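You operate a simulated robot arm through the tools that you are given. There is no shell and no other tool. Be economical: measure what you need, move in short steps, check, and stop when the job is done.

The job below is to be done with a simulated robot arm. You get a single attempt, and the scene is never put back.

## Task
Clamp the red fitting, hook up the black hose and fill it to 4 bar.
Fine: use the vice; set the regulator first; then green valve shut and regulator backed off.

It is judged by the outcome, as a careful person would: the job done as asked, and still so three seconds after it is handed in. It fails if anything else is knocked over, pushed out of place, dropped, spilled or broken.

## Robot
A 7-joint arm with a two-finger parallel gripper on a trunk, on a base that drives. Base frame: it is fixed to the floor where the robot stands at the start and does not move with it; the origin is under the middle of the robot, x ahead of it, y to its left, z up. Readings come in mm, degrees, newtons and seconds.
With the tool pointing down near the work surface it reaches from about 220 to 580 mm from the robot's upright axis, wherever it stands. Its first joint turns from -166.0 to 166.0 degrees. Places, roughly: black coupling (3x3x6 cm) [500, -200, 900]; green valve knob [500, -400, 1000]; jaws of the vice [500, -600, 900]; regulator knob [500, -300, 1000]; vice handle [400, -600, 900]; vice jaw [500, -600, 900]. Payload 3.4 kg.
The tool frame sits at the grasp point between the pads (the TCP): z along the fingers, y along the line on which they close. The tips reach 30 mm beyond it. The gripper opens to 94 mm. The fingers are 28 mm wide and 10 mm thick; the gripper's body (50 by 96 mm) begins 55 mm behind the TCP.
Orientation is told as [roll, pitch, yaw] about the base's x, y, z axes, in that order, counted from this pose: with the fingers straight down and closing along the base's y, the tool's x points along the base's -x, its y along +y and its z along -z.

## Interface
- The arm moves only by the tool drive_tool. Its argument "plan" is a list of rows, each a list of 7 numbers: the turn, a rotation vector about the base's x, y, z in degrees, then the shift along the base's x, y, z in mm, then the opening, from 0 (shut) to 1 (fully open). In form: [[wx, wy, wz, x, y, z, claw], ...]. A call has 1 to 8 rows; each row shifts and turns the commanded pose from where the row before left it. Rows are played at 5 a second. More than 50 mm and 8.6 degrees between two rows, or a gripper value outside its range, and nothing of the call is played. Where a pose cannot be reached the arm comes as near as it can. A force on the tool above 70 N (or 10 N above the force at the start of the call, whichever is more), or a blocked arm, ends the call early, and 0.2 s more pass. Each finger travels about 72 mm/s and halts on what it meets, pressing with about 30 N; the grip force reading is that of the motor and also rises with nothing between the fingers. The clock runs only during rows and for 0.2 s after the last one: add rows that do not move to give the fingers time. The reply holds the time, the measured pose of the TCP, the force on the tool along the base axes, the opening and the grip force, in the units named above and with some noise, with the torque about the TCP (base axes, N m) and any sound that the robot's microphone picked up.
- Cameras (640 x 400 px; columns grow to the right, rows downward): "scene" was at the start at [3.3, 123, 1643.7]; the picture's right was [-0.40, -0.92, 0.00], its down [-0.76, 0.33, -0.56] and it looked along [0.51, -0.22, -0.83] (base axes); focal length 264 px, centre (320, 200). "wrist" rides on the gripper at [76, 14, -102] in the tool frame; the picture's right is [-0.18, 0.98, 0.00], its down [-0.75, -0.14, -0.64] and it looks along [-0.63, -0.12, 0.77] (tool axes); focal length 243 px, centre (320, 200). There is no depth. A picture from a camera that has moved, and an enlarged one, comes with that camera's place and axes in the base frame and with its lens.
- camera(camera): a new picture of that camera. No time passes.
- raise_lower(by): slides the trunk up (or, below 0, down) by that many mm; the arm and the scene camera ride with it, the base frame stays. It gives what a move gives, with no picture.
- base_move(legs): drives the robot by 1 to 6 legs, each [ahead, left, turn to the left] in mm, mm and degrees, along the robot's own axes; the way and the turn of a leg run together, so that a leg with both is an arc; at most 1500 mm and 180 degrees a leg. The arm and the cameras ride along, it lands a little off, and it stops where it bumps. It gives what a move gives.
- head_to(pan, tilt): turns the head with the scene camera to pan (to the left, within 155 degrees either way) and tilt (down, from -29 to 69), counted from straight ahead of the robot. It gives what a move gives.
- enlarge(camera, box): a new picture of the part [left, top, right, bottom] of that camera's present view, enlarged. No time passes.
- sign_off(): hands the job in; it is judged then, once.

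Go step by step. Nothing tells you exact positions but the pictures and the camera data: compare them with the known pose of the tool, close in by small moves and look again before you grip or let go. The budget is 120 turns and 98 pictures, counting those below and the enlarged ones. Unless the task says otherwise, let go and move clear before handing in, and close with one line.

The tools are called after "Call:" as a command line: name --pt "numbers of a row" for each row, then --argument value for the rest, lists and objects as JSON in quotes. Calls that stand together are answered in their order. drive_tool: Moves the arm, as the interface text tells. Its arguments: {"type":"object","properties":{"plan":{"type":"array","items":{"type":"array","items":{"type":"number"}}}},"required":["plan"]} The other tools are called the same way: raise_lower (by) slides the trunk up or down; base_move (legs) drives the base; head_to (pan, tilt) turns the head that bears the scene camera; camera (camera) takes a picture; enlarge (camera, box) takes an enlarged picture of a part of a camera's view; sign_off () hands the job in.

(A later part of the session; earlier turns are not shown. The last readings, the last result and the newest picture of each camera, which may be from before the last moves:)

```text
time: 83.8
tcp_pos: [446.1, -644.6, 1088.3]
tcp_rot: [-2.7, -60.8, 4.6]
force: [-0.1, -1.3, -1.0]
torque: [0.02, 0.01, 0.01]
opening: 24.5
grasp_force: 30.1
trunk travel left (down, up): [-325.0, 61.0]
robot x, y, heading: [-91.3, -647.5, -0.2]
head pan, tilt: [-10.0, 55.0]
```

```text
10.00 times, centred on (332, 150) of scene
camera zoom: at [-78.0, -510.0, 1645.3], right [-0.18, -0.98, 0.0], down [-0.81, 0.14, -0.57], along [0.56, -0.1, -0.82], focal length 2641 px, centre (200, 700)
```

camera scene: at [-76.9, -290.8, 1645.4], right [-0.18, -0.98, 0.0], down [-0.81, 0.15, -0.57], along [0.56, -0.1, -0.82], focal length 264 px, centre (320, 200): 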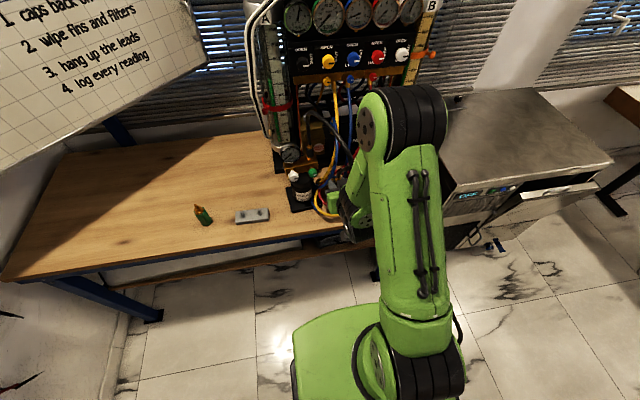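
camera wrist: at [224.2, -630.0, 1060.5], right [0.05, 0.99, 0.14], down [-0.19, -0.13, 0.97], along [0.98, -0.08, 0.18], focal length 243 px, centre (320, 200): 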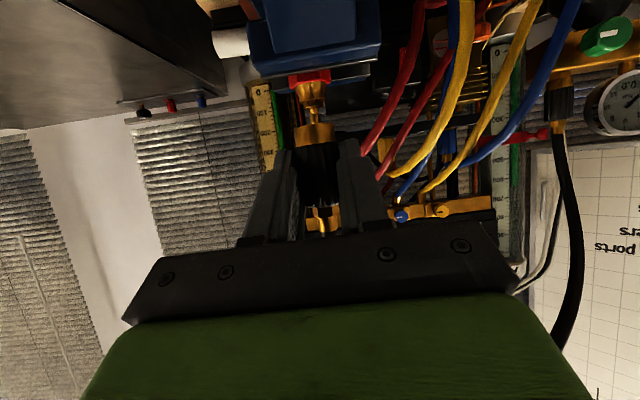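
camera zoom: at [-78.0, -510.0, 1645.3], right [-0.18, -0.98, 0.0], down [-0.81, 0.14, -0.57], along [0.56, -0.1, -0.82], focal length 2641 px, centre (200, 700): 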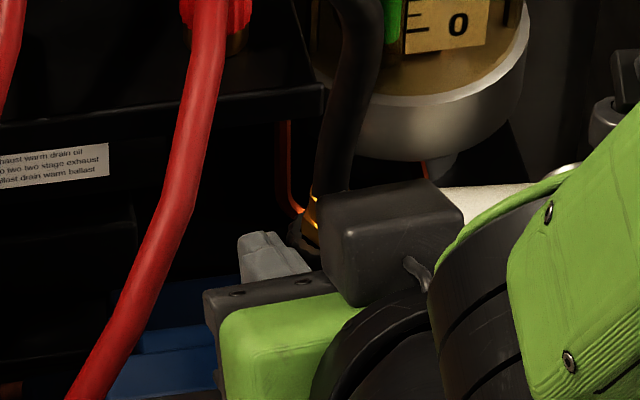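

Excellent view: the nipple needs the coupling about 1.8 mm more toward −y. To fix x accurately, I'll raise 35 mm and triangulate the nipple vertically.

Call:
drive_tool --pt "0 0 0 0 0 20 0" --pt "0 0 0 0 0 15 0" --pt "0 0 0 0 0 0 0"

Call:
enlarge --camera "wrist" --box '[220, 0, 420, 200]'

```text
time: 84.6
tcp_pos: [445.4, -644.0, 1125.4]
tcp_rot: [-2.7, -60.9, 4.5]
force: [0.1, 0.4, -1.0]
torque: [0.0, 0.03, 0.01]
opening: 24.8
grasp_force: 30.0
trunk travel left (down, up): [-325.0, 61.0]
robot x, y, heading: [-85.0, -644.7, -0.3]
head pan, tilt: [-10.0, 55.0]
```

```text
2.00 times, centred on (320, 100) of wrist
camera zoom: at [317.6, -635.2, 1108.2], right [0.05, 0.99, 0.14], down [-0.19, -0.13, 0.97], along [0.98, -0.08, 0.18], focal length 485 px, centre (320, 400)
```

zoom: 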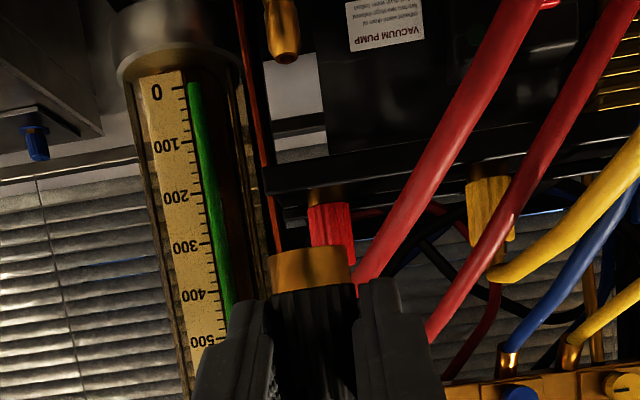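

Triangulation puts the nipple at x≈479 ±3. Move above it (TCP [479,−646.2]) and lower until just above the tip.

Call:
drive_tool --pt "0 0 0 17 -1 0 0" --pt "0 0 0 16.5 -1 0 0" --pt "0 0 0 0 0 -25 0" --pt "0 0 0 0 0 -25 0" --pt "0 0 0 0 0 0 0"

Call:
enlarge --camera "wrist" --box '[240, 60, 400, 220]'

```text
time: 85.8
tcp_pos: [478.7, -646.1, 1074.6]
tcp_rot: [-2.7, -60.8, 4.5]
force: [0.4, -0.6, -0.5]
torque: [0.02, 0.04, -0.01]
opening: 24.8
grasp_force: 30.3
trunk travel left (down, up): [-325.0, 61.0]
robot x, y, heading: [-87.1, -645.2, -0.4]
head pan, tilt: [-10.0, 55.0]
```

```text
2.50 times, centred on (320, 140) of wrist
camera zoom: at [351.6, -637.3, 1057.6], right [0.05, 0.99, 0.14], down [-0.19, -0.13, 0.97], along [0.98, -0.08, 0.18], focal length 606 px, centre (320, 350)
```

zoom: 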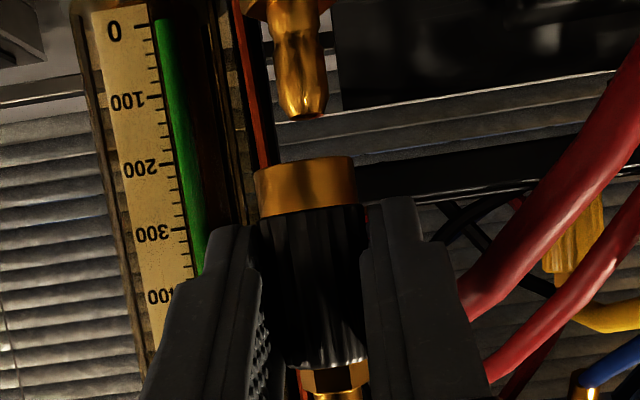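

About 10 mm gap, lateral alignment within ~1 mm. Nudge +0.6 mm y and push down slowly, watching force and sound.

Call:
drive_tool --pt "0 0 0 0 0.6 -3 0" --pt "0 0 0 0 0 -3 0" --pt "0 0 0 0 0 -3 0" --pt "0 0 0 0 0 -2 0" --pt "0 0 0 0 0 -2 0" --pt "0 0 0 0 0 0 0"

```text
time: 87.2
tcp_pos: [477.9, -644.6, 1061.6]
tcp_rot: [-2.6, -60.7, 4.4]
force: [-0.1, -0.1, -0.6]
torque: [0.03, 0.04, -0.02]
opening: 23.0
grasp_force: 29.9
trunk travel left (down, up): [-325.0, 61.0]
robot x, y, heading: [-86.9, -648.0, -0.0]
head pan, tilt: [-10.0, 55.0]
```

No resistance – the nipple is entering. Continue.

Call:
drive_tool --pt "0 0 0 0 0 -3 0" --pt "0 0 0 0 0 -3 0" --pt "0 0 0 0 0 -2 0" --pt "0 0 0 0 0 -2 0" --pt "0 0 0 0 0 0 0"

Call:
enlarge --camera "wrist" --box '[240, 60, 400, 220]'

```text
time: 88.4
tcp_pos: [478.8, -645.6, 1051.1]
tcp_rot: [-2.6, -60.8, 4.6]
force: [0.2, -0.1, -0.8]
torque: [-0.04, -0.04, 0.04]
opening: 23.1
grasp_force: 29.1
trunk travel left (down, up): [-325.0, 61.0]
robot x, y, heading: [-86.2, -651.5, -0.3]
head pan, tilt: [-10.0, 55.0]
```

```text
2.50 times, centred on (320, 140) of wrist
camera zoom: at [352.5, -636.5, 1034.1], right [0.05, 0.99, 0.14], down [-0.19, -0.13, 0.97], along [0.98, -0.08, 0.18], focal length 606 px, centre (320, 350)
```

zoom: 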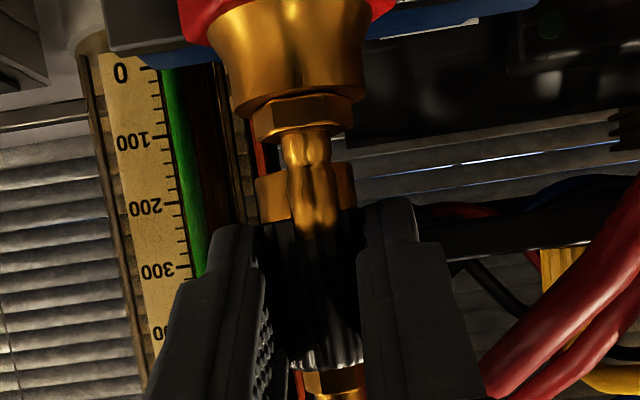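

The nipple appears in front of the coupling, so the coupling sits farther out along the fingers than I assumed (x offset). Raise back up and re-inspect before trying again.

Call:
drive_tool --pt "0 0 0 0 0 8 0" --pt "0 0 0 0 0 10 0" --pt "0 0 0 0 0 12 0" --pt "0 0 0 0 0 0 0"

Call:
enlarge --camera "wrist" --box '[240, 60, 400, 220]'

```text
time: 89.4
tcp_pos: [480.4, -647.4, 1081.1]
tcp_rot: [-2.6, -60.8, 4.3]
force: [-1.0, 0.6, -1.7]
torque: [0.01, 0.0, 0.0]
opening: 23.2
grasp_force: 30.1
trunk travel left (down, up): [-325.0, 61.0]
robot x, y, heading: [-87.6, -650.7, -0.4]
head pan, tilt: [-10.0, 55.0]
```

```text
2.50 times, centred on (320, 140) of wrist
camera zoom: at [353.0, -638.2, 1064.0], right [0.05, 0.99, 0.14], down [-0.19, -0.13, 0.97], along [0.98, -0.08, 0.18], focal length 606 px, centre (320, 350)
```

zoom: 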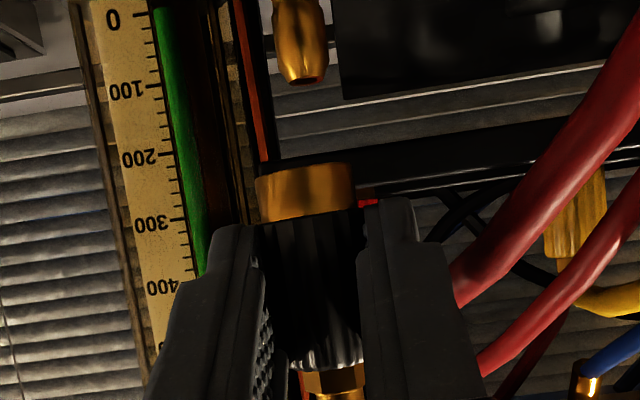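

The coupling is about 11–14 mm deeper (x) than the nipple and the nipple is about 2.5 mm to +y of it. Correct: x −12, y +2.5, and descend to just past the tip, then look.

Call:
drive_tool --pt "0 0 0 -6 1.5 0 0" --pt "0 0 0 -6 1 0 0" --pt "0 0 0 0 0 -8 0" --pt "0 0 0 0 0 -5 0" --pt "0 0 0 0 0 0 0"

Call:
enlarge --camera "wrist" --box '[240, 60, 400, 220]'

```text
time: 90.6
tcp_pos: [468.2, -643.3, 1066.5]
tcp_rot: [-2.7, -60.8, 4.5]
force: [-0.8, 0.5, -0.3]
torque: [0.01, 0.03, -0.01]
opening: 23.2
grasp_force: 30.0
trunk travel left (down, up): [-325.0, 61.0]
robot x, y, heading: [-88.3, -647.0, -0.2]
head pan, tilt: [-10.0, 55.0]
```

```text
2.50 times, centred on (320, 140) of wrist
camera zoom: at [340.1, -634.2, 1050.8], right [0.05, 0.99, 0.14], down [-0.19, -0.13, 0.97], along [0.98, -0.08, 0.18], focal length 606 px, centre (320, 350)
```

zoom: 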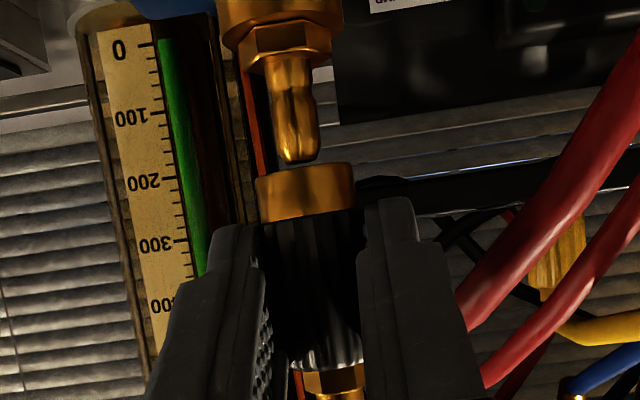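

Laterally aligned within 0.6 mm, and the tip is right at the collar's edge. Go down 5 mm more in small steps and see whether the nipple disappears inside.

Call:
drive_tool --pt "0 0 0 0 -0.5 -2 0" --pt "0 0 0 0 0 -2 0" --pt "0 0 0 0 0 -2 0"

Call:
enlarge --camera "wrist" --box '[260, 80, 380, 200]'

```text
time: 91.4
tcp_pos: [467.3, -643.2, 1061.9]
tcp_rot: [-2.7, -60.8, 4.5]
force: [-4.4, 0.0, 2.1]
torque: [-0.01, 0.11, -0.03]
opening: 23.0
grasp_force: 30.1
trunk travel left (down, up): [-325.0, 61.0]
robot x, y, heading: [-89.8, -651.7, -0.4]
head pan, tilt: [-10.0, 55.0]
```

```text
3.33 times, centred on (320, 140) of wrist
camera zoom: at [339.4, -634.4, 1045.5], right [0.05, 0.99, 0.14], down [-0.19, -0.13, 0.97], along [0.98, -0.08, 0.18], focal length 809 px, centre (320, 400)
```

zoom: 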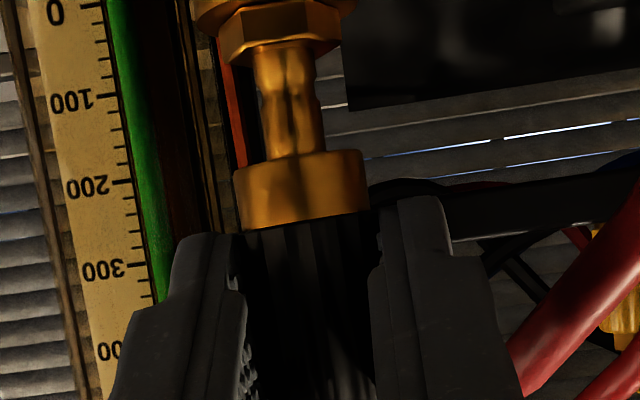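

The nipple is now going into the collar with a slight x side-load, so the coupling should ease −x a touch. Shift −1 mm and push on down.

Call:
drive_tool --pt "0 0 0 -1 0 -1 0" --pt "0 0 0 0 0 -2 0" --pt "0 0 0 0 0 -2 0"

```text
time: 92.2
tcp_pos: [466.2, -643.0, 1055.0]
tcp_rot: [-2.7, -60.7, 4.5]
force: [-8.1, 0.3, 0.8]
torque: [-0.01, 0.25, 0.01]
opening: 23.1
grasp_force: 30.2
trunk travel left (down, up): [-325.0, 61.0]
robot x, y, heading: [-91.2, -649.7, -0.2]
head pan, tilt: [-10.0, 55.0]
```

Side load grew to 8 N at the coupling's mouth; ease −2.5 mm in x and see.

Call:
drive_tool --pt "0 0 0 -1.5 0 0 0" --pt "0 0 0 -1.5 0 0 0"

Call:
enlarge --camera "wrist" --box '[260, 80, 380, 200]'

```text
time: 92.8
tcp_pos: [463.5, -643.6, 1057.5]
tcp_rot: [-2.7, -60.7, 4.5]
force: [0.1, 1.4, -1.3]
torque: [-0.02, 0.04, 0.03]
opening: 22.8
grasp_force: 30.4
trunk travel left (down, up): [-325.0, 61.0]
robot x, y, heading: [-87.6, -647.8, -0.2]
head pan, tilt: [-10.0, 55.0]
```

```text
3.33 times, centred on (320, 140) of wrist
camera zoom: at [336.6, -634.8, 1040.7], right [0.05, 0.99, 0.14], down [-0.19, -0.13, 0.97], along [0.98, -0.08, 0.18], focal length 809 px, centre (320, 400)
```

zoom: 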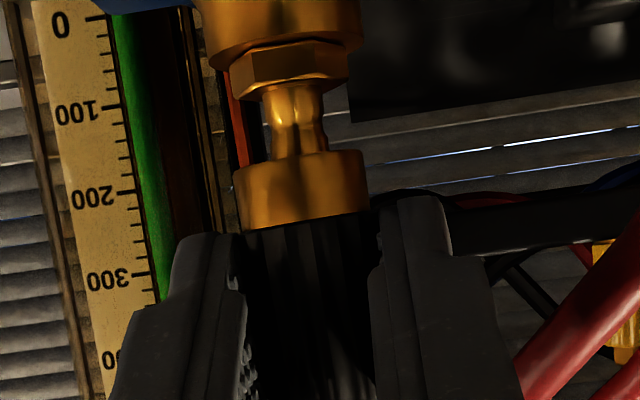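

Side-load gone and the nipple is well inside. Continue down.

Call:
drive_tool --pt "0 0 0 0 0 -2 0" --pt "0 0 0 0 0 -2 0" --pt "0 0 0 0 0 -2 0"

Call:
drive_tool --pt "0 0 0 0 0 -2 0" --pt "0 0 0 0 0 -2 0" --pt "0 0 0 0 0 -2 0"

```text
time: 93.6
tcp_pos: [463.9, -642.7, 1050.9]
tcp_rot: [-2.7, -60.8, 4.5]
force: [-0.5, -0.1, -0.9]
torque: [0.01, 0.0, 0.0]
opening: 23.2
grasp_force: 29.8
trunk travel left (down, up): [-325.0, 61.0]
robot x, y, heading: [-84.9, -647.6, -0.3]
head pan, tilt: [-10.0, 55.0]
```

```text
time: 94.4
tcp_pos: [464.8, -642.7, 1047.0]
tcp_rot: [-2.6, -61.2, 4.4]
force: [0.3, 1.1, 8.5]
torque: [0.13, -0.15, 0.03]
opening: 23.1
grasp_force: 30.2
trunk travel left (down, up): [-325.0, 61.0]
robot x, y, heading: [-90.2, -647.2, -0.1]
head pan, tilt: [-10.0, 55.0]
```

Now axial resistance appears. Push harder, listening for a click.

Call:
drive_tool --pt "0 0 0 0 0 -2 0" --pt "0 0 0 0 0 -2 0" --pt "0 0 0 0 0 -2 0" --pt "0 0 0 0 0 0 0"

Call:
enlarge --camera "wrist" --box '[260, 80, 380, 200]'

```text
time: 95.4
tcp_pos: [463.6, -643.5, 1041.5]
tcp_rot: [-2.6, -61.0, 4.4]
force: [-0.8, 2.6, 19.6]
torque: [0.21, -0.44, 0.14]
opening: 23.1
grasp_force: 30.0
trunk travel left (down, up): [-325.0, 61.0]
robot x, y, heading: [-86.4, -648.5, -0.4]
head pan, tilt: [-10.0, 55.0]
```

```text
3.33 times, centred on (320, 140) of wrist
camera zoom: at [336.0, -635.3, 1023.6], right [0.05, 0.99, 0.14], down [-0.19, -0.13, 0.97], along [0.98, -0.08, 0.18], focal length 809 px, centre (320, 400)
```

zoom: 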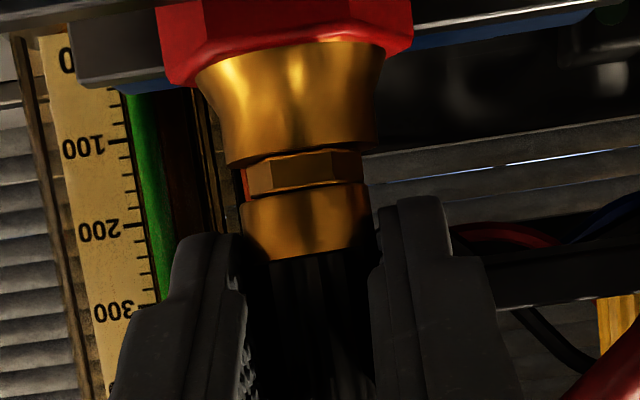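

The collar is down to the nut but the coupling is slipping in the grip. Try a firmer push first.

Call:
drive_tool --pt "0 0 0 0 0 -3 0" --pt "0 0 0 0 0 -3 0" --pt "0 0 0 0 0 0 0" --pt "0 0 0 0 0 0 0"

Call:
enlarge --camera "wrist" --box '[240, 80, 400, 240]'

```text
time: 96.4
tcp_pos: [462.0, -643.2, 1035.6]
tcp_rot: [-2.8, -61.0, 4.4]
force: [3.1, 0.7, 18.2]
torque: [0.01, -0.4, 0.14]
opening: 23.1
grasp_force: 29.6
trunk travel left (down, up): [-325.0, 61.0]
robot x, y, heading: [-90.3, -645.3, -0.3]
head pan, tilt: [-10.0, 55.0]
```

```text
2.50 times, centred on (320, 160) of wrist
camera zoom: at [335.3, -635.2, 1017.8], right [0.05, 0.99, 0.14], down [-0.19, -0.13, 0.97], along [0.98, -0.08, 0.18], focal length 606 px, centre (320, 300)
```

zoom: 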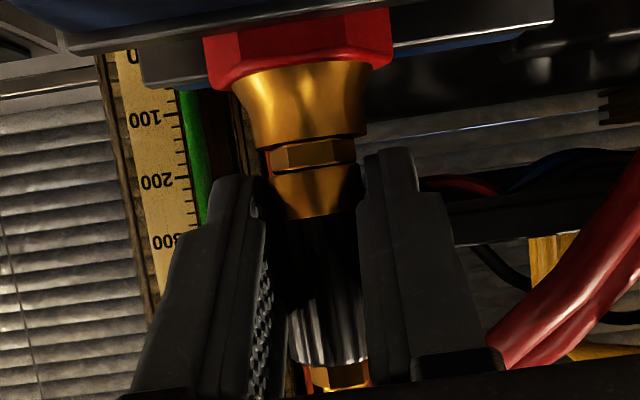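

The coupling abuts the nut, with no click heard. I'll release, rise along the coupling, close on the hose just above its hex, and press down on that shoulder for a positive seat.

Call:
drive_tool --pt "0 0 0 0 0 1 0.3" --pt "0 0 0 0 0 0 0.42" --pt "0 0 0 0 0 0 0.42" --pt "0 0 0 0 0 20 0.42" --pt "0 0 0 0 0 20 0.42" --pt "0 0 0 0 0 18 0.42" --pt "0 0 0 0 0 0 0.42"

Call:
camera --camera "wrist"

```text
time: 98.0
tcp_pos: [465.6, -643.7, 1091.9]
tcp_rot: [-2.7, -60.8, 4.5]
force: [-0.1, -0.2, 0.2]
torque: [-0.01, 0.0, 0.01]
opening: 39.4
grasp_force: 0.0
trunk travel left (down, up): [-325.0, 61.0]
robot x, y, heading: [-85.8, -649.4, -0.2]
head pan, tilt: [-10.0, 55.0]
```

```text
15 pictures are left
camera wrist: at [338.0, -634.7, 1075.1], right [0.05, 0.99, 0.14], down [-0.19, -0.13, 0.97], along [0.98, -0.08, 0.18], focal length 243 px, centre (320, 200)
```

wrist: 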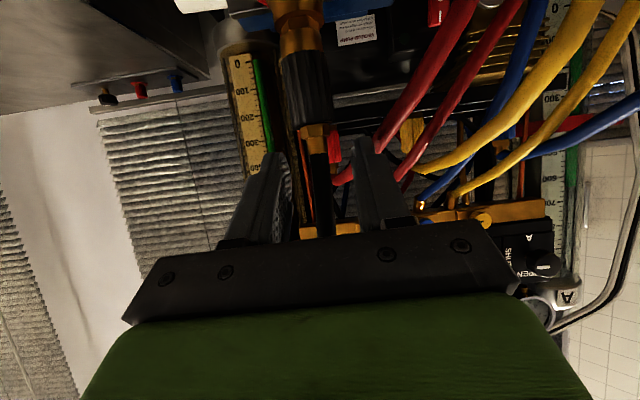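

The coupling stays on by itself, upright. Rise 12 mm more, close on the hose and press down on the hex.

Call:
drive_tool --pt "0 0 0 0 0 12 0.4" --pt "0 0 0 0 0 0 0.1" --pt "0 0 0 0 0 0 0" --pt "0 0 0 0 0 0 0" --pt "0 0 0 0 0 -3 0" --pt "0 0 0 0 0 -3 0" --pt "0 0 0 0 0 -3 0"

Call:
drive_tool --pt "0 0 0 0 0 -3 0" --pt "0 0 0 0 0 -3 0" --pt "0 0 0 0 0 -3 0" --pt "0 0 0 0 0 -3 0"

```text
time: 99.6
tcp_pos: [464.4, -644.4, 1099.9]
tcp_rot: [-2.7, -61.5, 4.4]
force: [4.3, 1.3, 18.2]
torque: [0.09, -0.43, 0.04]
opening: 0.0
grasp_force: 30.0
trunk travel left (down, up): [-325.0, 61.0]
robot x, y, heading: [-88.0, -647.1, -0.3]
head pan, tilt: [-10.0, 55.0]
```

```text
time: 100.6
tcp_pos: [468.2, -644.9, 1095.9]
tcp_rot: [-3.1, -63.1, 4.8]
force: [9.0, 2.0, 56.6]
torque: [0.1, -1.13, 0.02]
opening: 0.1
grasp_force: 30.2
trunk travel left (down, up): [-325.0, 61.0]
robot x, y, heading: [-86.4, -647.3, -0.2]
head pan, tilt: [-10.0, 55.0]
```

Pressed with 57 N against a hard stop: fully seated. Now lift off, open and retreat, and then go to the manifold knobs.

Call:
drive_tool --pt "0 0 0 0 0 12 0" --pt "0 0 0 0 0 10 0.3" --pt "0 0 0 0 0 0 0.4" --pt "0 0 0 -30 0 5 0.4" --pt "0 0 0 -40 0 0 0.4" --pt "0 0 0 -40 0 -10 0.4" --pt "0 0 0 -20 0 -20 0.4" --pt "0 0 0 0 0 0 0.4"

Call:
base_move --legs '[[0, 330, 0.2]]'

Call:
camera --camera "wrist"

```text
time: 102.4
tcp_pos: [351.0, -641.5, 1103.6]
tcp_rot: [-2.8, -60.8, 4.5]
force: [-0.1, -0.5, -0.9]
torque: [0.0, 0.03, 0.0]
opening: 37.8
grasp_force: 0.1
out of reach, approached as far as the arm can: row 7
trunk travel left (down, up): [-325.0, 61.0]
robot x, y, heading: [-85.7, -651.3, -0.2]
head pan, tilt: [-10.0, 55.0]
```

```text
time: 104.5
tcp_pos: [351.9, -315.4, 1102.6]
tcp_rot: [-2.8, -60.9, 4.5]
force: [0.5, -0.2, -0.1]
torque: [-0.04, -0.01, -0.02]
opening: 37.4
grasp_force: 0.1
trunk travel left (down, up): [-325.0, 61.0]
robot x, y, heading: [-82.5, -324.3, -0.3]
head pan, tilt: [-10.0, 55.0]
```

```text
14 pictures are left
camera wrist: at [225.4, -307.1, 1086.1], right [0.05, 0.99, 0.14], down [-0.19, -0.13, 0.97], along [0.98, -0.08, 0.18], focal length 243 px, centre (320, 200)
```

wrist: 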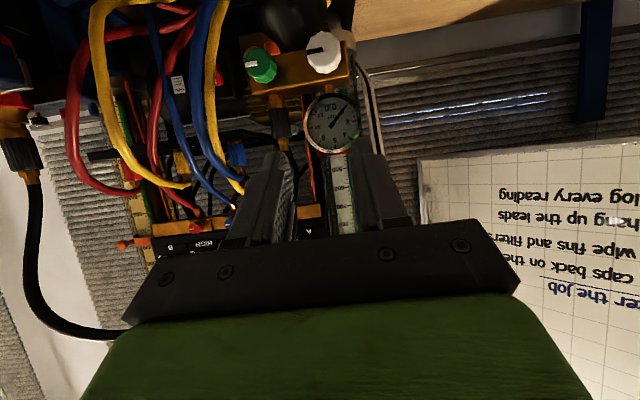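

Knobs: white regulator at about [455,−304,1001], green valve at about [458,−360,1001], axes pointing at the robot. For turning them I want the tool level, so I'll lower the trunk and back up a little, then pitch up to horizontal.

Call:
enlarge --camera "wrist" --box '[230, 30, 390, 160]'

Call:
base_move --legs '[[-80, 0, 0.2]]'

Call:
raise_lower --by -200

Call:
drive_tool --pt "0 -6 0 5 0 15 0.4" --pt "0 -6 0 5 0 15 0.4" --pt "0 -6 0 5 0 15 0.4" --pt "0 -6 0 5 0 15 0.4" --pt "0 -5 0 5 0 15 0.4" --pt "0 0 0 0 0 15 0.4" --pt "0 0 0 0 0 0 0.4"

```text
3.08 times, centred on (310, 95) of wrist
camera zoom: at [225.4, -307.1, 1086.1], right [0.05, 0.99, 0.14], down [-0.19, -0.13, 0.97], along [0.98, -0.08, 0.18], focal length 746 px, centre (351, 523)
```

zoom: 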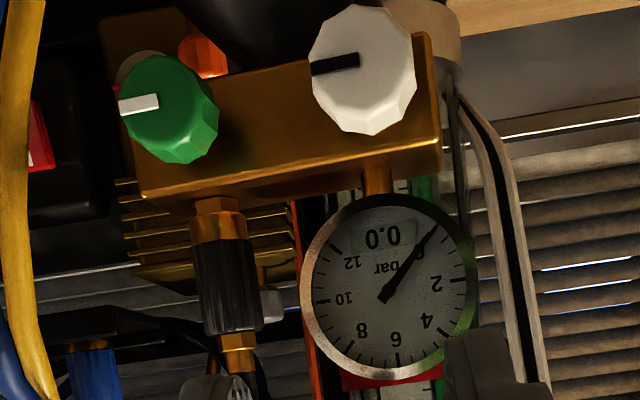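

```text
time: 105.6
tcp_pos: [271.8, -314.6, 1104.8]
tcp_rot: [-2.7, -60.8, 4.8]
force: [-0.5, -0.2, 0.9]
torque: [-0.02, -0.01, -0.03]
opening: 37.7
grasp_force: 0.0
trunk travel left (down, up): [-325.0, 61.0]
robot x, y, heading: [-167.6, -324.4, 0.2]
head pan, tilt: [-10.0, 55.0]
```

```text
time: 107.8
tcp_pos: [274.4, -315.7, 902.6]
tcp_rot: [-2.6, -60.7, 4.7]
force: [-0.1, 0.0, 0.9]
torque: [0.0, -0.02, 0.01]
opening: 37.8
grasp_force: 0.1
trunk travel left (down, up): [-125.0, 261.0]
robot x, y, heading: [-162.6, -324.9, 0.1]
head pan, tilt: [-10.0, 55.0]
```

```text
time: 109.4
tcp_pos: [304.7, -315.1, 1000.9]
tcp_rot: [-86.8, -87.6, 88.2]
force: [-0.2, 0.1, 0.4]
torque: [0.0, -0.01, -0.05]
opening: 37.8
grasp_force: 0.1
out of reach, approached as far as the arm can: row 1
trunk travel left (down, up): [-125.0, 261.0]
robot x, y, heading: [-166.0, -325.5, 0.4]
head pan, tilt: [-10.0, 55.0]
```

The tool is now level. Take one picture to fix the knob position relative to the fingers.

Call:
camera --camera "wrist"

```text
12 pictures are left
camera wrist: at [201.9, -306.2, 924.2], right [-0.02, 0.99, 0.14], down [-0.64, -0.13, 0.76], along [0.77, -0.07, 0.63], focal length 243 px, centre (320, 200)
```

wrist: 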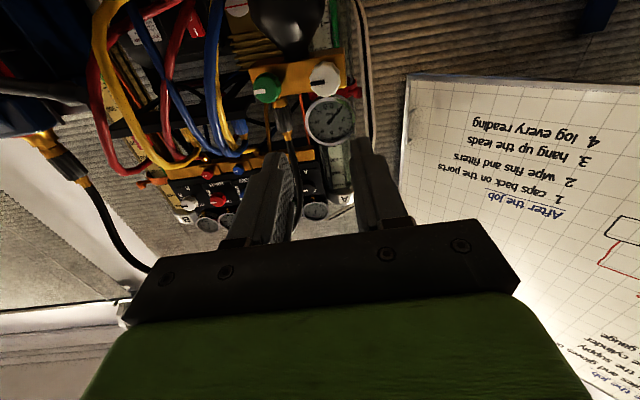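

Fixing both views: regulator face centre ≈[486,−303.5,990], green valve ≈[487,−366,990], knobs about 33 mm wide. Pre-position in front of the regulator with the gripper pre-rotated −28° about x and 52 mm open.

Call:
drive_tool --pt "-7 0 0 30 3 -3 0.55" --pt "-7 0 0 35 3 -3 0.55" --pt "-7 0 0 35 3 -3 0.55" --pt "-7 0 0 35 2.6 -2 0.55" --pt "0 0 0 0 0 0 0.55"

Call:
camera --camera "wrist"

```text
time: 110.6
tcp_pos: [439.2, -301.6, 990.3]
tcp_rot: [-88.4, -59.6, 89.7]
force: [0.5, 0.2, -0.1]
torque: [0.0, -0.02, -0.02]
opening: 51.7
grasp_force: 0.1
trunk travel left (down, up): [-125.0, 261.0]
robot x, y, heading: [-164.1, -325.6, -0.1]
head pan, tilt: [-10.0, 55.0]
```

```text
11 pictures are left
camera wrist: at [336.1, -330.4, 920.0], right [-0.02, 0.94, -0.34], down [-0.64, 0.25, 0.73], along [0.77, 0.23, 0.59], focal length 243 px, centre (320, 200)
```

wrist: 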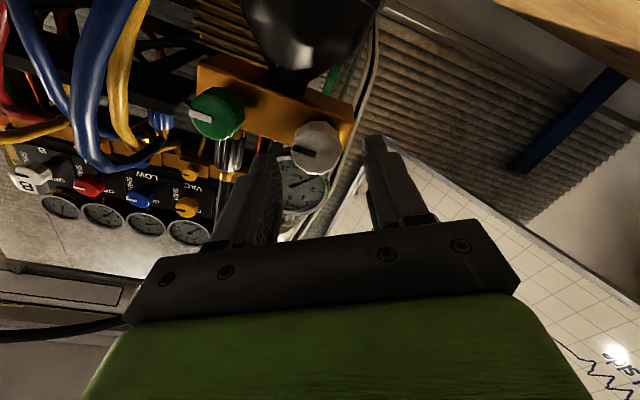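

Knob is centred between the fingers. Advance 36 mm with small correction and close on it.

Call:
drive_tool --pt "0 0 0 12 -2 1 0.55" --pt "0 0 0 12 0 0 0.55" --pt "0 0 0 12 0 0 0.55" --pt "0 0 0 0 0 0 0.55" --pt "0 0 0 0 0 0 0.2" --pt "0 0 0 0 0 0 0" --pt "0 0 0 0 0 0 0"

```text
time: 112.2
tcp_pos: [475.1, -302.5, 992.7]
tcp_rot: [-88.3, -59.8, 89.7]
force: [-6.1, 9.9, 0.3]
torque: [0.05, 0.92, 0.33]
opening: 32.3
grasp_force: 30.5
trunk travel left (down, up): [-125.0, 261.0]
robot x, y, heading: [-166.1, -322.4, -0.0]
head pan, tilt: [-10.0, 55.0]
```

Gripped at 32 mm. Relieve the side load slightly and turn clockwise 28°, then read the gauge.

Call:
drive_tool --pt "0 0 0 0 1.5 0 0" --pt "7 0 0 0 0 0 0" --pt "7 0 0 0 0 0 0" --pt "7 0 0 0 0 0 0" --pt "7 0 0 0 0 0 0" --pt "0 0 0 0 0 0 0"

Call:
enlarge --camera "wrist" --box '[220, 80, 420, 240]'

```text
time: 113.6
tcp_pos: [475.9, -302.1, 991.4]
tcp_rot: [-88.0, -87.8, 89.4]
force: [1.6, 9.1, 0.3]
torque: [0.0, 0.42, 0.6]
opening: 31.8
grasp_force: 30.6
trunk travel left (down, up): [-125.0, 261.0]
robot x, y, heading: [-168.6, -326.6, 0.2]
head pan, tilt: [-10.0, 55.0]
```

```text
2.50 times, centred on (320, 160) of wrist
camera zoom: at [373.3, -293.8, 915.9], right [-0.02, 0.99, 0.15], down [-0.64, -0.13, 0.76], along [0.77, -0.07, 0.63], focal length 606 px, centre (320, 300)
```

zoom: 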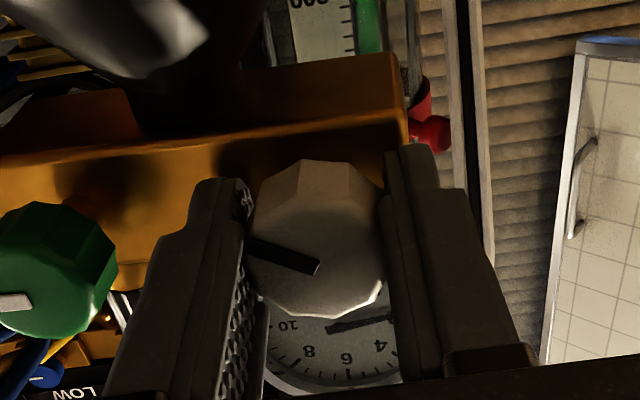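

The gauge needle moved to about 2 bar with the first 28°. Turn 24° more and read the gauge through the head camera.

Call:
drive_tool --pt "6 0 0 0 1 0 0" --pt "6 0 0 0 0 0 0" --pt "6 0 0 0 0 0 0" --pt "6 0 0 0 0 0 0" --pt "0 0 0 0 0 0 0"

Call:
camera --camera "scene"

```text
time: 114.8
tcp_pos: [476.1, -303.0, 990.9]
tcp_rot: [91.5, -68.2, -90.0]
force: [8.9, 4.9, 3.3]
torque: [-0.01, -0.16, 0.51]
opening: 31.8
grasp_force: 30.0
trunk travel left (down, up): [-125.0, 261.0]
robot x, y, heading: [-167.9, -321.4, 0.1]
head pan, tilt: [-10.0, 55.0]
```

```text
9 pictures are left
camera scene: at [-155.6, -184.8, 1445.5], right [-0.17, -0.98, 0.0], down [-0.81, 0.14, -0.57], along [0.56, -0.1, -0.82], focal length 264 px, centre (320, 200)
```

scene: 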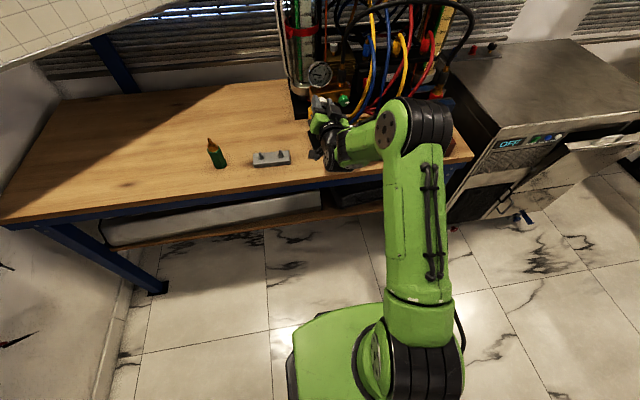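

Gauge is visible at (320,75); zoom in to read it.

Call:
enlarge --camera "scene" --box '[300, 60, 348, 90]'

```text
13.33 times, centred on (324, 75) of scene
camera zoom: at [-155.6, -184.8, 1445.5], right [-0.17, -0.98, 0.0], down [-0.81, 0.14, -0.57], along [0.56, -0.1, -0.82], focal length 3521 px, centre (267, 1867)
```

zoom: 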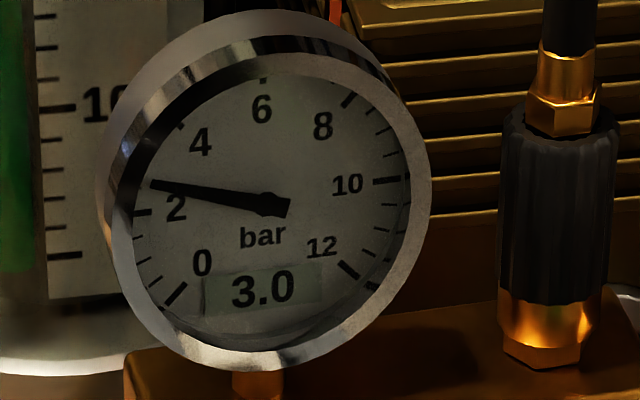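

Gauge reads 3.0 bar after 52°; linear, so about 17° more gives 4.0.

Call:
drive_tool --pt "6 0 0 0 0 0 0" --pt "6 0 0 0 0 0 0" --pt "5 0 0 0 0 0 0" --pt "0 0 0 0 0 0 0"

Call:
enlarge --camera "scene" --box '[300, 60, 348, 90]'

```text
time: 115.8
tcp_pos: [475.9, -302.3, 992.3]
tcp_rot: [91.2, -51.1, -89.8]
force: [5.0, 2.1, 2.2]
torque: [0.02, -0.13, 0.57]
opening: 31.5
grasp_force: 30.1
trunk travel left (down, up): [-125.0, 261.0]
robot x, y, heading: [-166.6, -322.7, -0.0]
head pan, tilt: [-10.0, 55.0]
```

```text
13.33 times, centred on (324, 75) of scene
camera zoom: at [-156.3, -185.1, 1445.5], right [-0.17, -0.98, 0.0], down [-0.81, 0.14, -0.57], along [0.56, -0.1, -0.82], focal length 3521 px, centre (267, 1867)
```

zoom: 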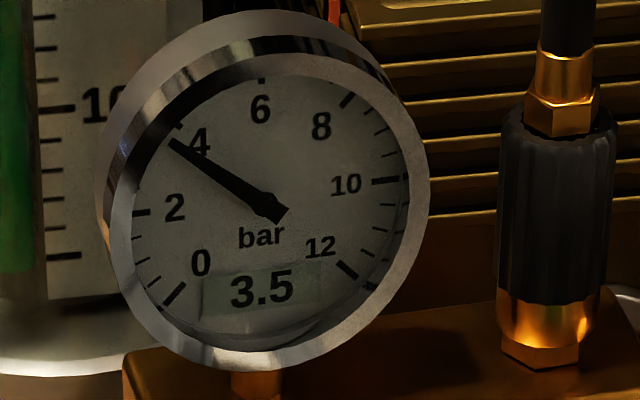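

Display 3.5 while needle shows a bit more; let it settle and reread.

Call:
drive_tool --pt "0 0 0 0 0 0 0" --pt "0 0 0 0 0 0 0" --pt "0 0 0 0 0 0 0" --pt "0 0 0 0 0 0 0" --pt "0 0 0 0 0 0 0" --pt "0 0 0 0 0 0 0" --pt "0 0 0 0 0 0 0" --pt "0 0 0 0 0 0 0"

Call:
enlarge --camera "scene" --box '[300, 60, 348, 90]'

```text
time: 117.6
tcp_pos: [476.3, -303.4, 993.4]
tcp_rot: [91.1, -51.3, -89.7]
force: [3.2, 0.7, -0.1]
torque: [0.01, -0.48, 0.3]
opening: 31.7
grasp_force: 29.9
trunk travel left (down, up): [-125.0, 261.0]
robot x, y, heading: [-167.4, -320.8, 0.3]
head pan, tilt: [-10.0, 55.0]
```

```text
13.33 times, centred on (324, 75) of scene
camera zoom: at [-156.3, -185.4, 1445.6], right [-0.17, -0.98, 0.0], down [-0.81, 0.14, -0.57], along [0.56, -0.1, -0.82], focal length 3521 px, centre (267, 1867)
```

zoom: 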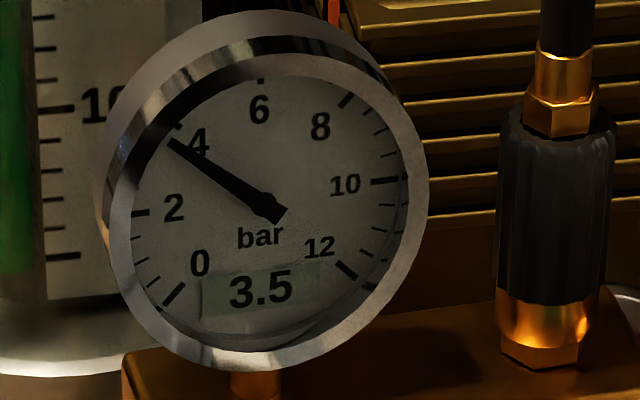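

Steady at 3.5. Turn 10° more and reread after settling.

Call:
drive_tool --pt "5 0 0 0 0 0 0" --pt "5 0 0 0 0 0 0" --pt "0 0 0 0 0 0 0" --pt "0 0 0 0 0 0 0" --pt "0 0 0 0 0 0 0" --pt "0 0 0 0 0 0 0"

Call:
enlarge --camera "scene" --box '[300, 60, 348, 90]'

```text
time: 119.0
tcp_pos: [476.9, -303.3, 991.8]
tcp_rot: [91.1, -41.3, -89.8]
force: [-4.5, -2.4, -0.6]
torque: [0.02, -0.42, 0.05]
opening: 31.4
grasp_force: 29.1
trunk travel left (down, up): [-125.0, 261.0]
robot x, y, heading: [-166.0, -324.0, 0.3]
head pan, tilt: [-10.0, 55.0]
```

```text
13.33 times, centred on (324, 75) of scene
camera zoom: at [-157.0, -186.0, 1445.6], right [-0.17, -0.98, 0.0], down [-0.81, 0.14, -0.57], along [0.56, -0.1, -0.82], focal length 3521 px, centre (267, 1867)
```

zoom: 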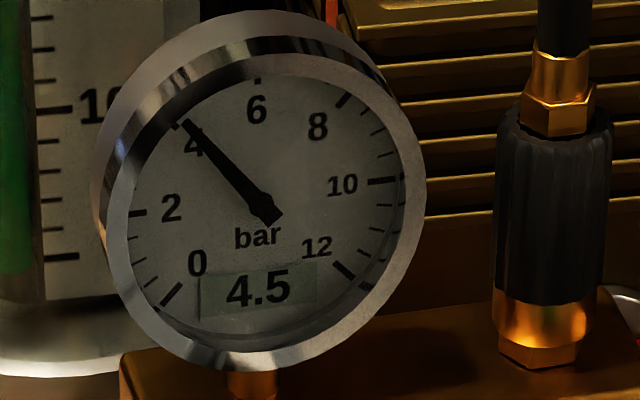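

The display rounds to 0.5; the needle reads about 4.3 (0.055 bar/°). Turn back 5.5° to get 4.0 and check.

Call:
drive_tool --pt "-5.5 0 0 0 0 0 0" --pt "0 0 0 0 0 0 0" --pt "0 0 0 0 0 0 0" --pt "0 0 0 0 0 0 0" --pt "0 0 0 0 0 0 0"

Call:
enlarge --camera "scene" --box '[300, 60, 348, 90]'

```text
time: 120.2
tcp_pos: [475.5, -304.2, 992.0]
tcp_rot: [91.0, -46.8, -89.7]
force: [-1.9, -1.9, -0.7]
torque: [0.04, -0.65, 0.03]
opening: 31.3
grasp_force: 29.9
trunk travel left (down, up): [-125.0, 261.0]
robot x, y, heading: [-164.3, -325.2, 0.2]
head pan, tilt: [-10.0, 55.0]
```

```text
13.33 times, centred on (324, 75) of scene
camera zoom: at [-156.0, -185.9, 1445.6], right [-0.17, -0.98, 0.0], down [-0.81, 0.14, -0.57], along [0.56, -0.1, -0.82], focal length 3521 px, centre (267, 1867)
```

zoom: 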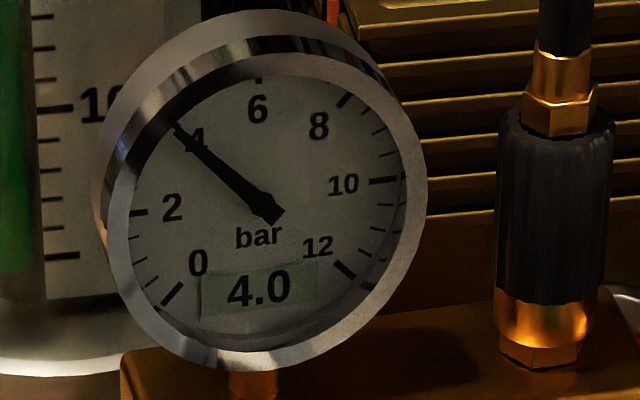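

Set to 4.0 bar. Release the regulator, back off 45 mm, shift 63 mm to the green valve keeping the +45° roll, approach and close on it.

Call:
drive_tool --pt "0 0 0 0 0 0 0.5" --pt "0 0 0 0 0 0 0.6" --pt "0 0 0 0 0 0 0.6" --pt "0 0 0 -25 0 0 0.6" --pt "0 0 0 -22 0 0 0.6" --pt "0 0 0 0 -32 0 0.6" --pt "0 0 0 0 -31 0 0.6" --pt "0 0 0 0 0 0 0.6"

Call:
camera --camera "wrist"

```text
time: 122.0
tcp_pos: [425.4, -365.7, 991.6]
tcp_rot: [91.3, -46.8, -89.8]
force: [0.6, 0.0, -0.7]
torque: [-0.01, -0.02, -0.03]
opening: 56.3
grasp_force: 0.1
trunk travel left (down, up): [-125.0, 261.0]
robot x, y, heading: [-168.2, -326.8, -0.1]
head pan, tilt: [-10.0, 55.0]
```

```text
3 pictures are left
camera wrist: at [321.8, -304.7, 944.3], right [-0.02, 0.59, 0.81], down [-0.64, -0.63, 0.44], along [0.77, -0.5, 0.39], focal length 243 px, centre (320, 200)
```

wrist: 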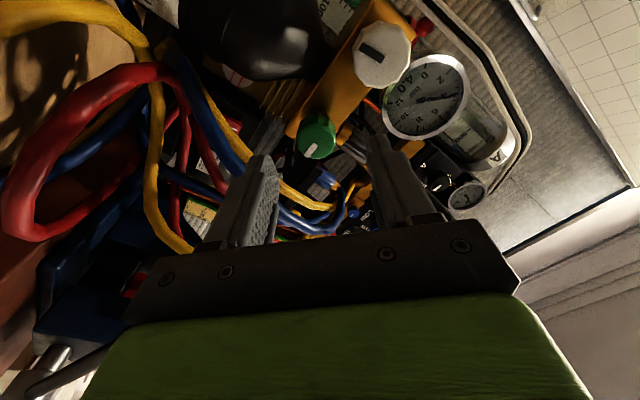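

Green knob is centred at [487,−366.8,990.5], and the wrist view also shows the gauge at 4.0. Advance 50 mm and close.

Call:
drive_tool --pt "0 0 0 17 -1 -1 0.6" --pt "0 0 0 17 0 0 0.6" --pt "0 0 0 16 0 0 0.6" --pt "0 0 0 0 0 0 0.3" --pt "0 0 0 0 0 0 0" --pt "0 0 0 0 0 0 0" --pt "0 0 0 0 0 0 0"

```text
time: 123.6
tcp_pos: [477.4, -365.3, 990.2]
tcp_rot: [91.3, -46.8, -89.8]
force: [-2.0, -3.9, 0.4]
torque: [0.03, -0.35, 0.31]
opening: 27.8
grasp_force: 30.4
trunk travel left (down, up): [-125.0, 261.0]
robot x, y, heading: [-167.6, -324.6, 0.2]
head pan, tilt: [-10.0, 55.0]
```

Gripped. Turn counter-clockwise to open, listening and watching torque.

Call:
drive_tool --pt "-7.5 0 0 0 0 0 0" --pt "-7.5 0 0 0 0 0 0" --pt "-7.5 0 0 0 0 0 0" --pt "-7.5 0 0 0 0 0 0" --pt "-7.5 0 0 0 0 0 0" --pt "-7.5 0 0 0 0 0 0" --pt "0 0 0 0 0 0 0"

```text
time: 125.2
tcp_pos: [477.4, -366.7, 991.7]
tcp_rot: [-87.0, -88.1, 88.6]
force: [-6.3, -0.6, 0.3]
torque: [0.03, -0.78, 0.63]
opening: 28.2
grasp_force: 30.1
trunk travel left (down, up): [-125.0, 261.0]
robot x, y, heading: [-163.7, -323.8, 0.4]
head pan, tilt: [-10.0, 55.0]
```

Turning freely. Another 45°.

Call:
drive_tool --pt "-7.5 0 0 0 0 0 0" --pt "-7.5 0 0 0 0 0 0" --pt "-7.5 0 0 0 0 0 0" --pt "-7.5 0 0 0 0 0 0" --pt "-7.5 0 0 0 0 0 0" --pt "-7.5 0 0 0 0 0 0" --pt "0 0 0 0 0 0 0"

Call:
enlarge --camera "scene" --box '[300, 52, 364, 92]'

```text
time: 126.8
tcp_pos: [477.2, -365.5, 990.9]
tcp_rot: [-88.4, -43.1, 90.0]
force: [-2.3, 5.8, 0.7]
torque: [0.22, 0.14, 0.8]
opening: 27.6
grasp_force: 29.8
trunk travel left (down, up): [-125.0, 261.0]
robot x, y, heading: [-163.9, -321.0, -0.0]
head pan, tilt: [-10.0, 55.0]
```

```text
10.00 times, centred on (332, 72) of scene
camera zoom: at [-157.6, -184.3, 1445.5], right [-0.17, -0.98, 0.0], down [-0.81, 0.14, -0.57], along [0.57, -0.1, -0.82], focal length 2641 px, centre (200, 1480)
```

zoom: 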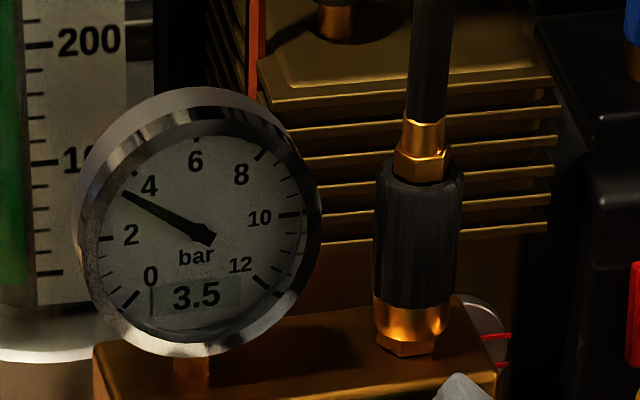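

The gauge dipped to about 3.5, so gas is flowing into the fitting. Wait for it to fill.

Call:
drive_tool --pt "0 0 0 0 0 0 0" --pt "0 0 0 0 0 0 0" --pt "0 0 0 0 0 0 0" --pt "0 0 0 0 0 0 0" --pt "0 0 0 0 0 0 0" --pt "0 0 0 0 0 0 0" --pt "0 0 0 0 0 0 0" --pt "0 0 0 0 0 0 0"

Call:
drive_tool --pt "0 0 0 0 0 0 0" --pt "0 0 0 0 0 0 0" --pt "0 0 0 0 0 0 0" --pt "0 0 0 0 0 0 0" --pt "0 0 0 0 0 0 0" --pt "0 0 0 0 0 0 0" --pt "0 0 0 0 0 0 0" --pt "0 0 0 0 0 0 0"

Call:
drive_tool --pt "0 0 0 0 0 0 0" --pt "0 0 0 0 0 0 0" --pt "0 0 0 0 0 0 0" --pt "0 0 0 0 0 0 0" --pt "0 0 0 0 0 0 0" --pt "0 0 0 0 0 0 0" --pt "0 0 0 0 0 0 0" --pt "0 0 0 0 0 0 0"

Call:
drive_tool --pt "0 0 0 0 0 0 0" --pt "0 0 0 0 0 0 0" --pt "0 0 0 0 0 0 0" --pt "0 0 0 0 0 0 0" --pt "0 0 0 0 0 0 0" --pt "0 0 0 0 0 0 0" --pt "0 0 0 0 0 0 0" --pt "0 0 0 0 0 0 0"

Call:
enlarge --camera "scene" --box '[300, 52, 364, 92]'

```text
time: 128.6
tcp_pos: [477.7, -365.5, 989.8]
tcp_rot: [-88.5, -43.1, 89.8]
force: [-0.9, 9.8, 2.3]
torque: [0.12, 0.21, 0.66]
opening: 27.9
grasp_force: 30.4
trunk travel left (down, up): [-125.0, 261.0]
robot x, y, heading: [-166.3, -329.7, 0.2]
head pan, tilt: [-10.0, 55.0]
```

```text
time: 130.4
tcp_pos: [477.6, -365.2, 991.5]
tcp_rot: [-88.5, -43.2, 89.9]
force: [-0.3, 10.8, 3.4]
torque: [0.06, 0.31, 0.54]
opening: 27.5
grasp_force: 29.9
trunk travel left (down, up): [-125.0, 261.0]
robot x, y, heading: [-165.3, -325.5, 0.2]
head pan, tilt: [-10.0, 55.0]
```

```text
time: 132.2
tcp_pos: [477.8, -366.5, 991.9]
tcp_rot: [-88.5, -43.1, 90.0]
force: [-1.2, 9.7, 3.3]
torque: [0.02, 0.3, 0.59]
opening: 27.5
grasp_force: 29.7
trunk travel left (down, up): [-125.0, 261.0]
robot x, y, heading: [-170.2, -326.7, 0.0]
head pan, tilt: [-10.0, 55.0]
```

```text
time: 134.0
tcp_pos: [477.7, -365.5, 991.3]
tcp_rot: [-88.5, -43.2, 89.9]
force: [-0.4, 9.6, 2.7]
torque: [0.04, 0.34, 0.49]
opening: 27.7
grasp_force: 30.0
trunk travel left (down, up): [-125.0, 261.0]
robot x, y, heading: [-163.0, -327.5, 0.1]
head pan, tilt: [-10.0, 55.0]
```

```text
10.00 times, centred on (332, 72) of scene
camera zoom: at [-157.4, -183.7, 1445.4], right [-0.17, -0.98, 0.0], down [-0.81, 0.14, -0.57], along [0.57, -0.1, -0.82], focal length 2641 px, centre (200, 1480)
```

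zoom: 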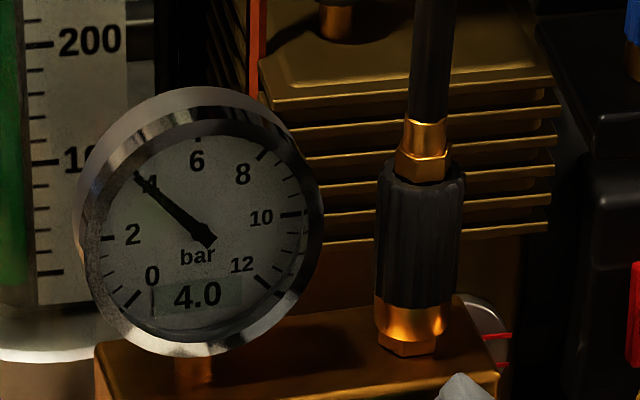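

Filled: gauge back at 4.0 bar. Now shut the green valve by turning clockwise 90°.

Call:
drive_tool --pt "7.5 0 0 0 0 0 0" --pt "7.5 0 0 0 0 0 0" --pt "7.5 0 0 0 0 0 0" --pt "7.5 0 0 0 0 0 0" --pt "7.5 0 0 0 0 0 0" --pt "7.5 0 0 0 0 0 0" --pt "7.5 0 0 0 0 0 0"

Call:
drive_tool --pt "7.5 0 0 0 0 0 0" --pt "7.5 0 0 0 0 0 0" --pt "7.5 0 0 0 0 0 0" --pt "7.5 0 0 0 0 0 0" --pt "7.5 0 0 0 0 0 0" --pt "0 0 0 0 0 0 0"

Call:
drive_tool --pt "4 0 0 0 0 0 0" --pt "4 0 0 0 0 0 0" --pt "0 0 0 0 0 0 0"

```text
time: 135.6
tcp_pos: [478.7, -366.3, 990.8]
tcp_rot: [89.8, -84.3, -88.4]
force: [1.3, 6.9, 0.1]
torque: [-0.06, 0.78, 0.7]
opening: 27.5
grasp_force: 30.3
trunk travel left (down, up): [-125.0, 261.0]
robot x, y, heading: [-167.4, -323.6, 0.0]
head pan, tilt: [-10.0, 55.0]
```

```text
time: 137.0
tcp_pos: [479.0, -366.1, 991.7]
tcp_rot: [91.2, -46.7, -89.8]
force: [5.4, 8.3, -0.5]
torque: [0.0, 0.34, 0.36]
opening: 27.7
grasp_force: 29.5
trunk travel left (down, up): [-125.0, 261.0]
robot x, y, heading: [-167.4, -322.7, 0.0]
head pan, tilt: [-10.0, 55.0]
```

```text
time: 137.8
tcp_pos: [477.6, -367.0, 991.2]
tcp_rot: [91.4, -38.8, -90.0]
force: [7.7, 3.5, 0.3]
torque: [-0.28, 0.0, -0.4]
opening: 27.7
grasp_force: 30.1
trunk travel left (down, up): [-125.0, 261.0]
robot x, y, heading: [-165.3, -320.5, 0.1]
head pan, tilt: [-10.0, 55.0]
```

The closing stop is felt (torque rise): green valve shut. Release, go back to the regulator and grip it.

Call:
drive_tool --pt "0 0 0 0 0 0 0.5" --pt "0 0 0 0 0 0 0.6" --pt "0 0 0 0 0 0 0.6" --pt "0 0 0 -25 0 0 0.6" --pt "0 0 0 -25 0 0 0.6" --pt "0 0 0 0 32 0 0.6" --pt "0 0 0 0 31 0 0.6" --pt "0 0 0 0 0 0 0.6"

Call:
drive_tool --pt "0 0 0 17 0 0 0.6" --pt "0 0 0 17 0 0 0.6" --pt "0 0 0 15 0 0 0.6" --pt "0 0 0 0 0 0 0.3" --pt "0 0 0 0 0 0 0" --pt "0 0 0 0 0 0 0" --pt "0 0 0 0 0 0 0"

```text
time: 139.6
tcp_pos: [425.8, -305.5, 990.1]
tcp_rot: [91.4, -38.7, -89.8]
force: [-0.3, 0.0, -0.6]
torque: [-0.01, 0.01, -0.01]
opening: 56.3
grasp_force: 0.0
trunk travel left (down, up): [-125.0, 261.0]
robot x, y, heading: [-166.6, -322.6, 0.2]
head pan, tilt: [-10.0, 55.0]
```

```text
time: 141.2
tcp_pos: [476.6, -303.2, 991.8]
tcp_rot: [91.5, -38.7, -89.9]
force: [7.0, 5.3, 8.1]
torque: [-0.03, 0.59, 0.45]
opening: 31.9
grasp_force: 30.3
trunk travel left (down, up): [-125.0, 261.0]
robot x, y, heading: [-163.3, -325.4, 0.0]
head pan, tilt: [-10.0, 55.0]
```

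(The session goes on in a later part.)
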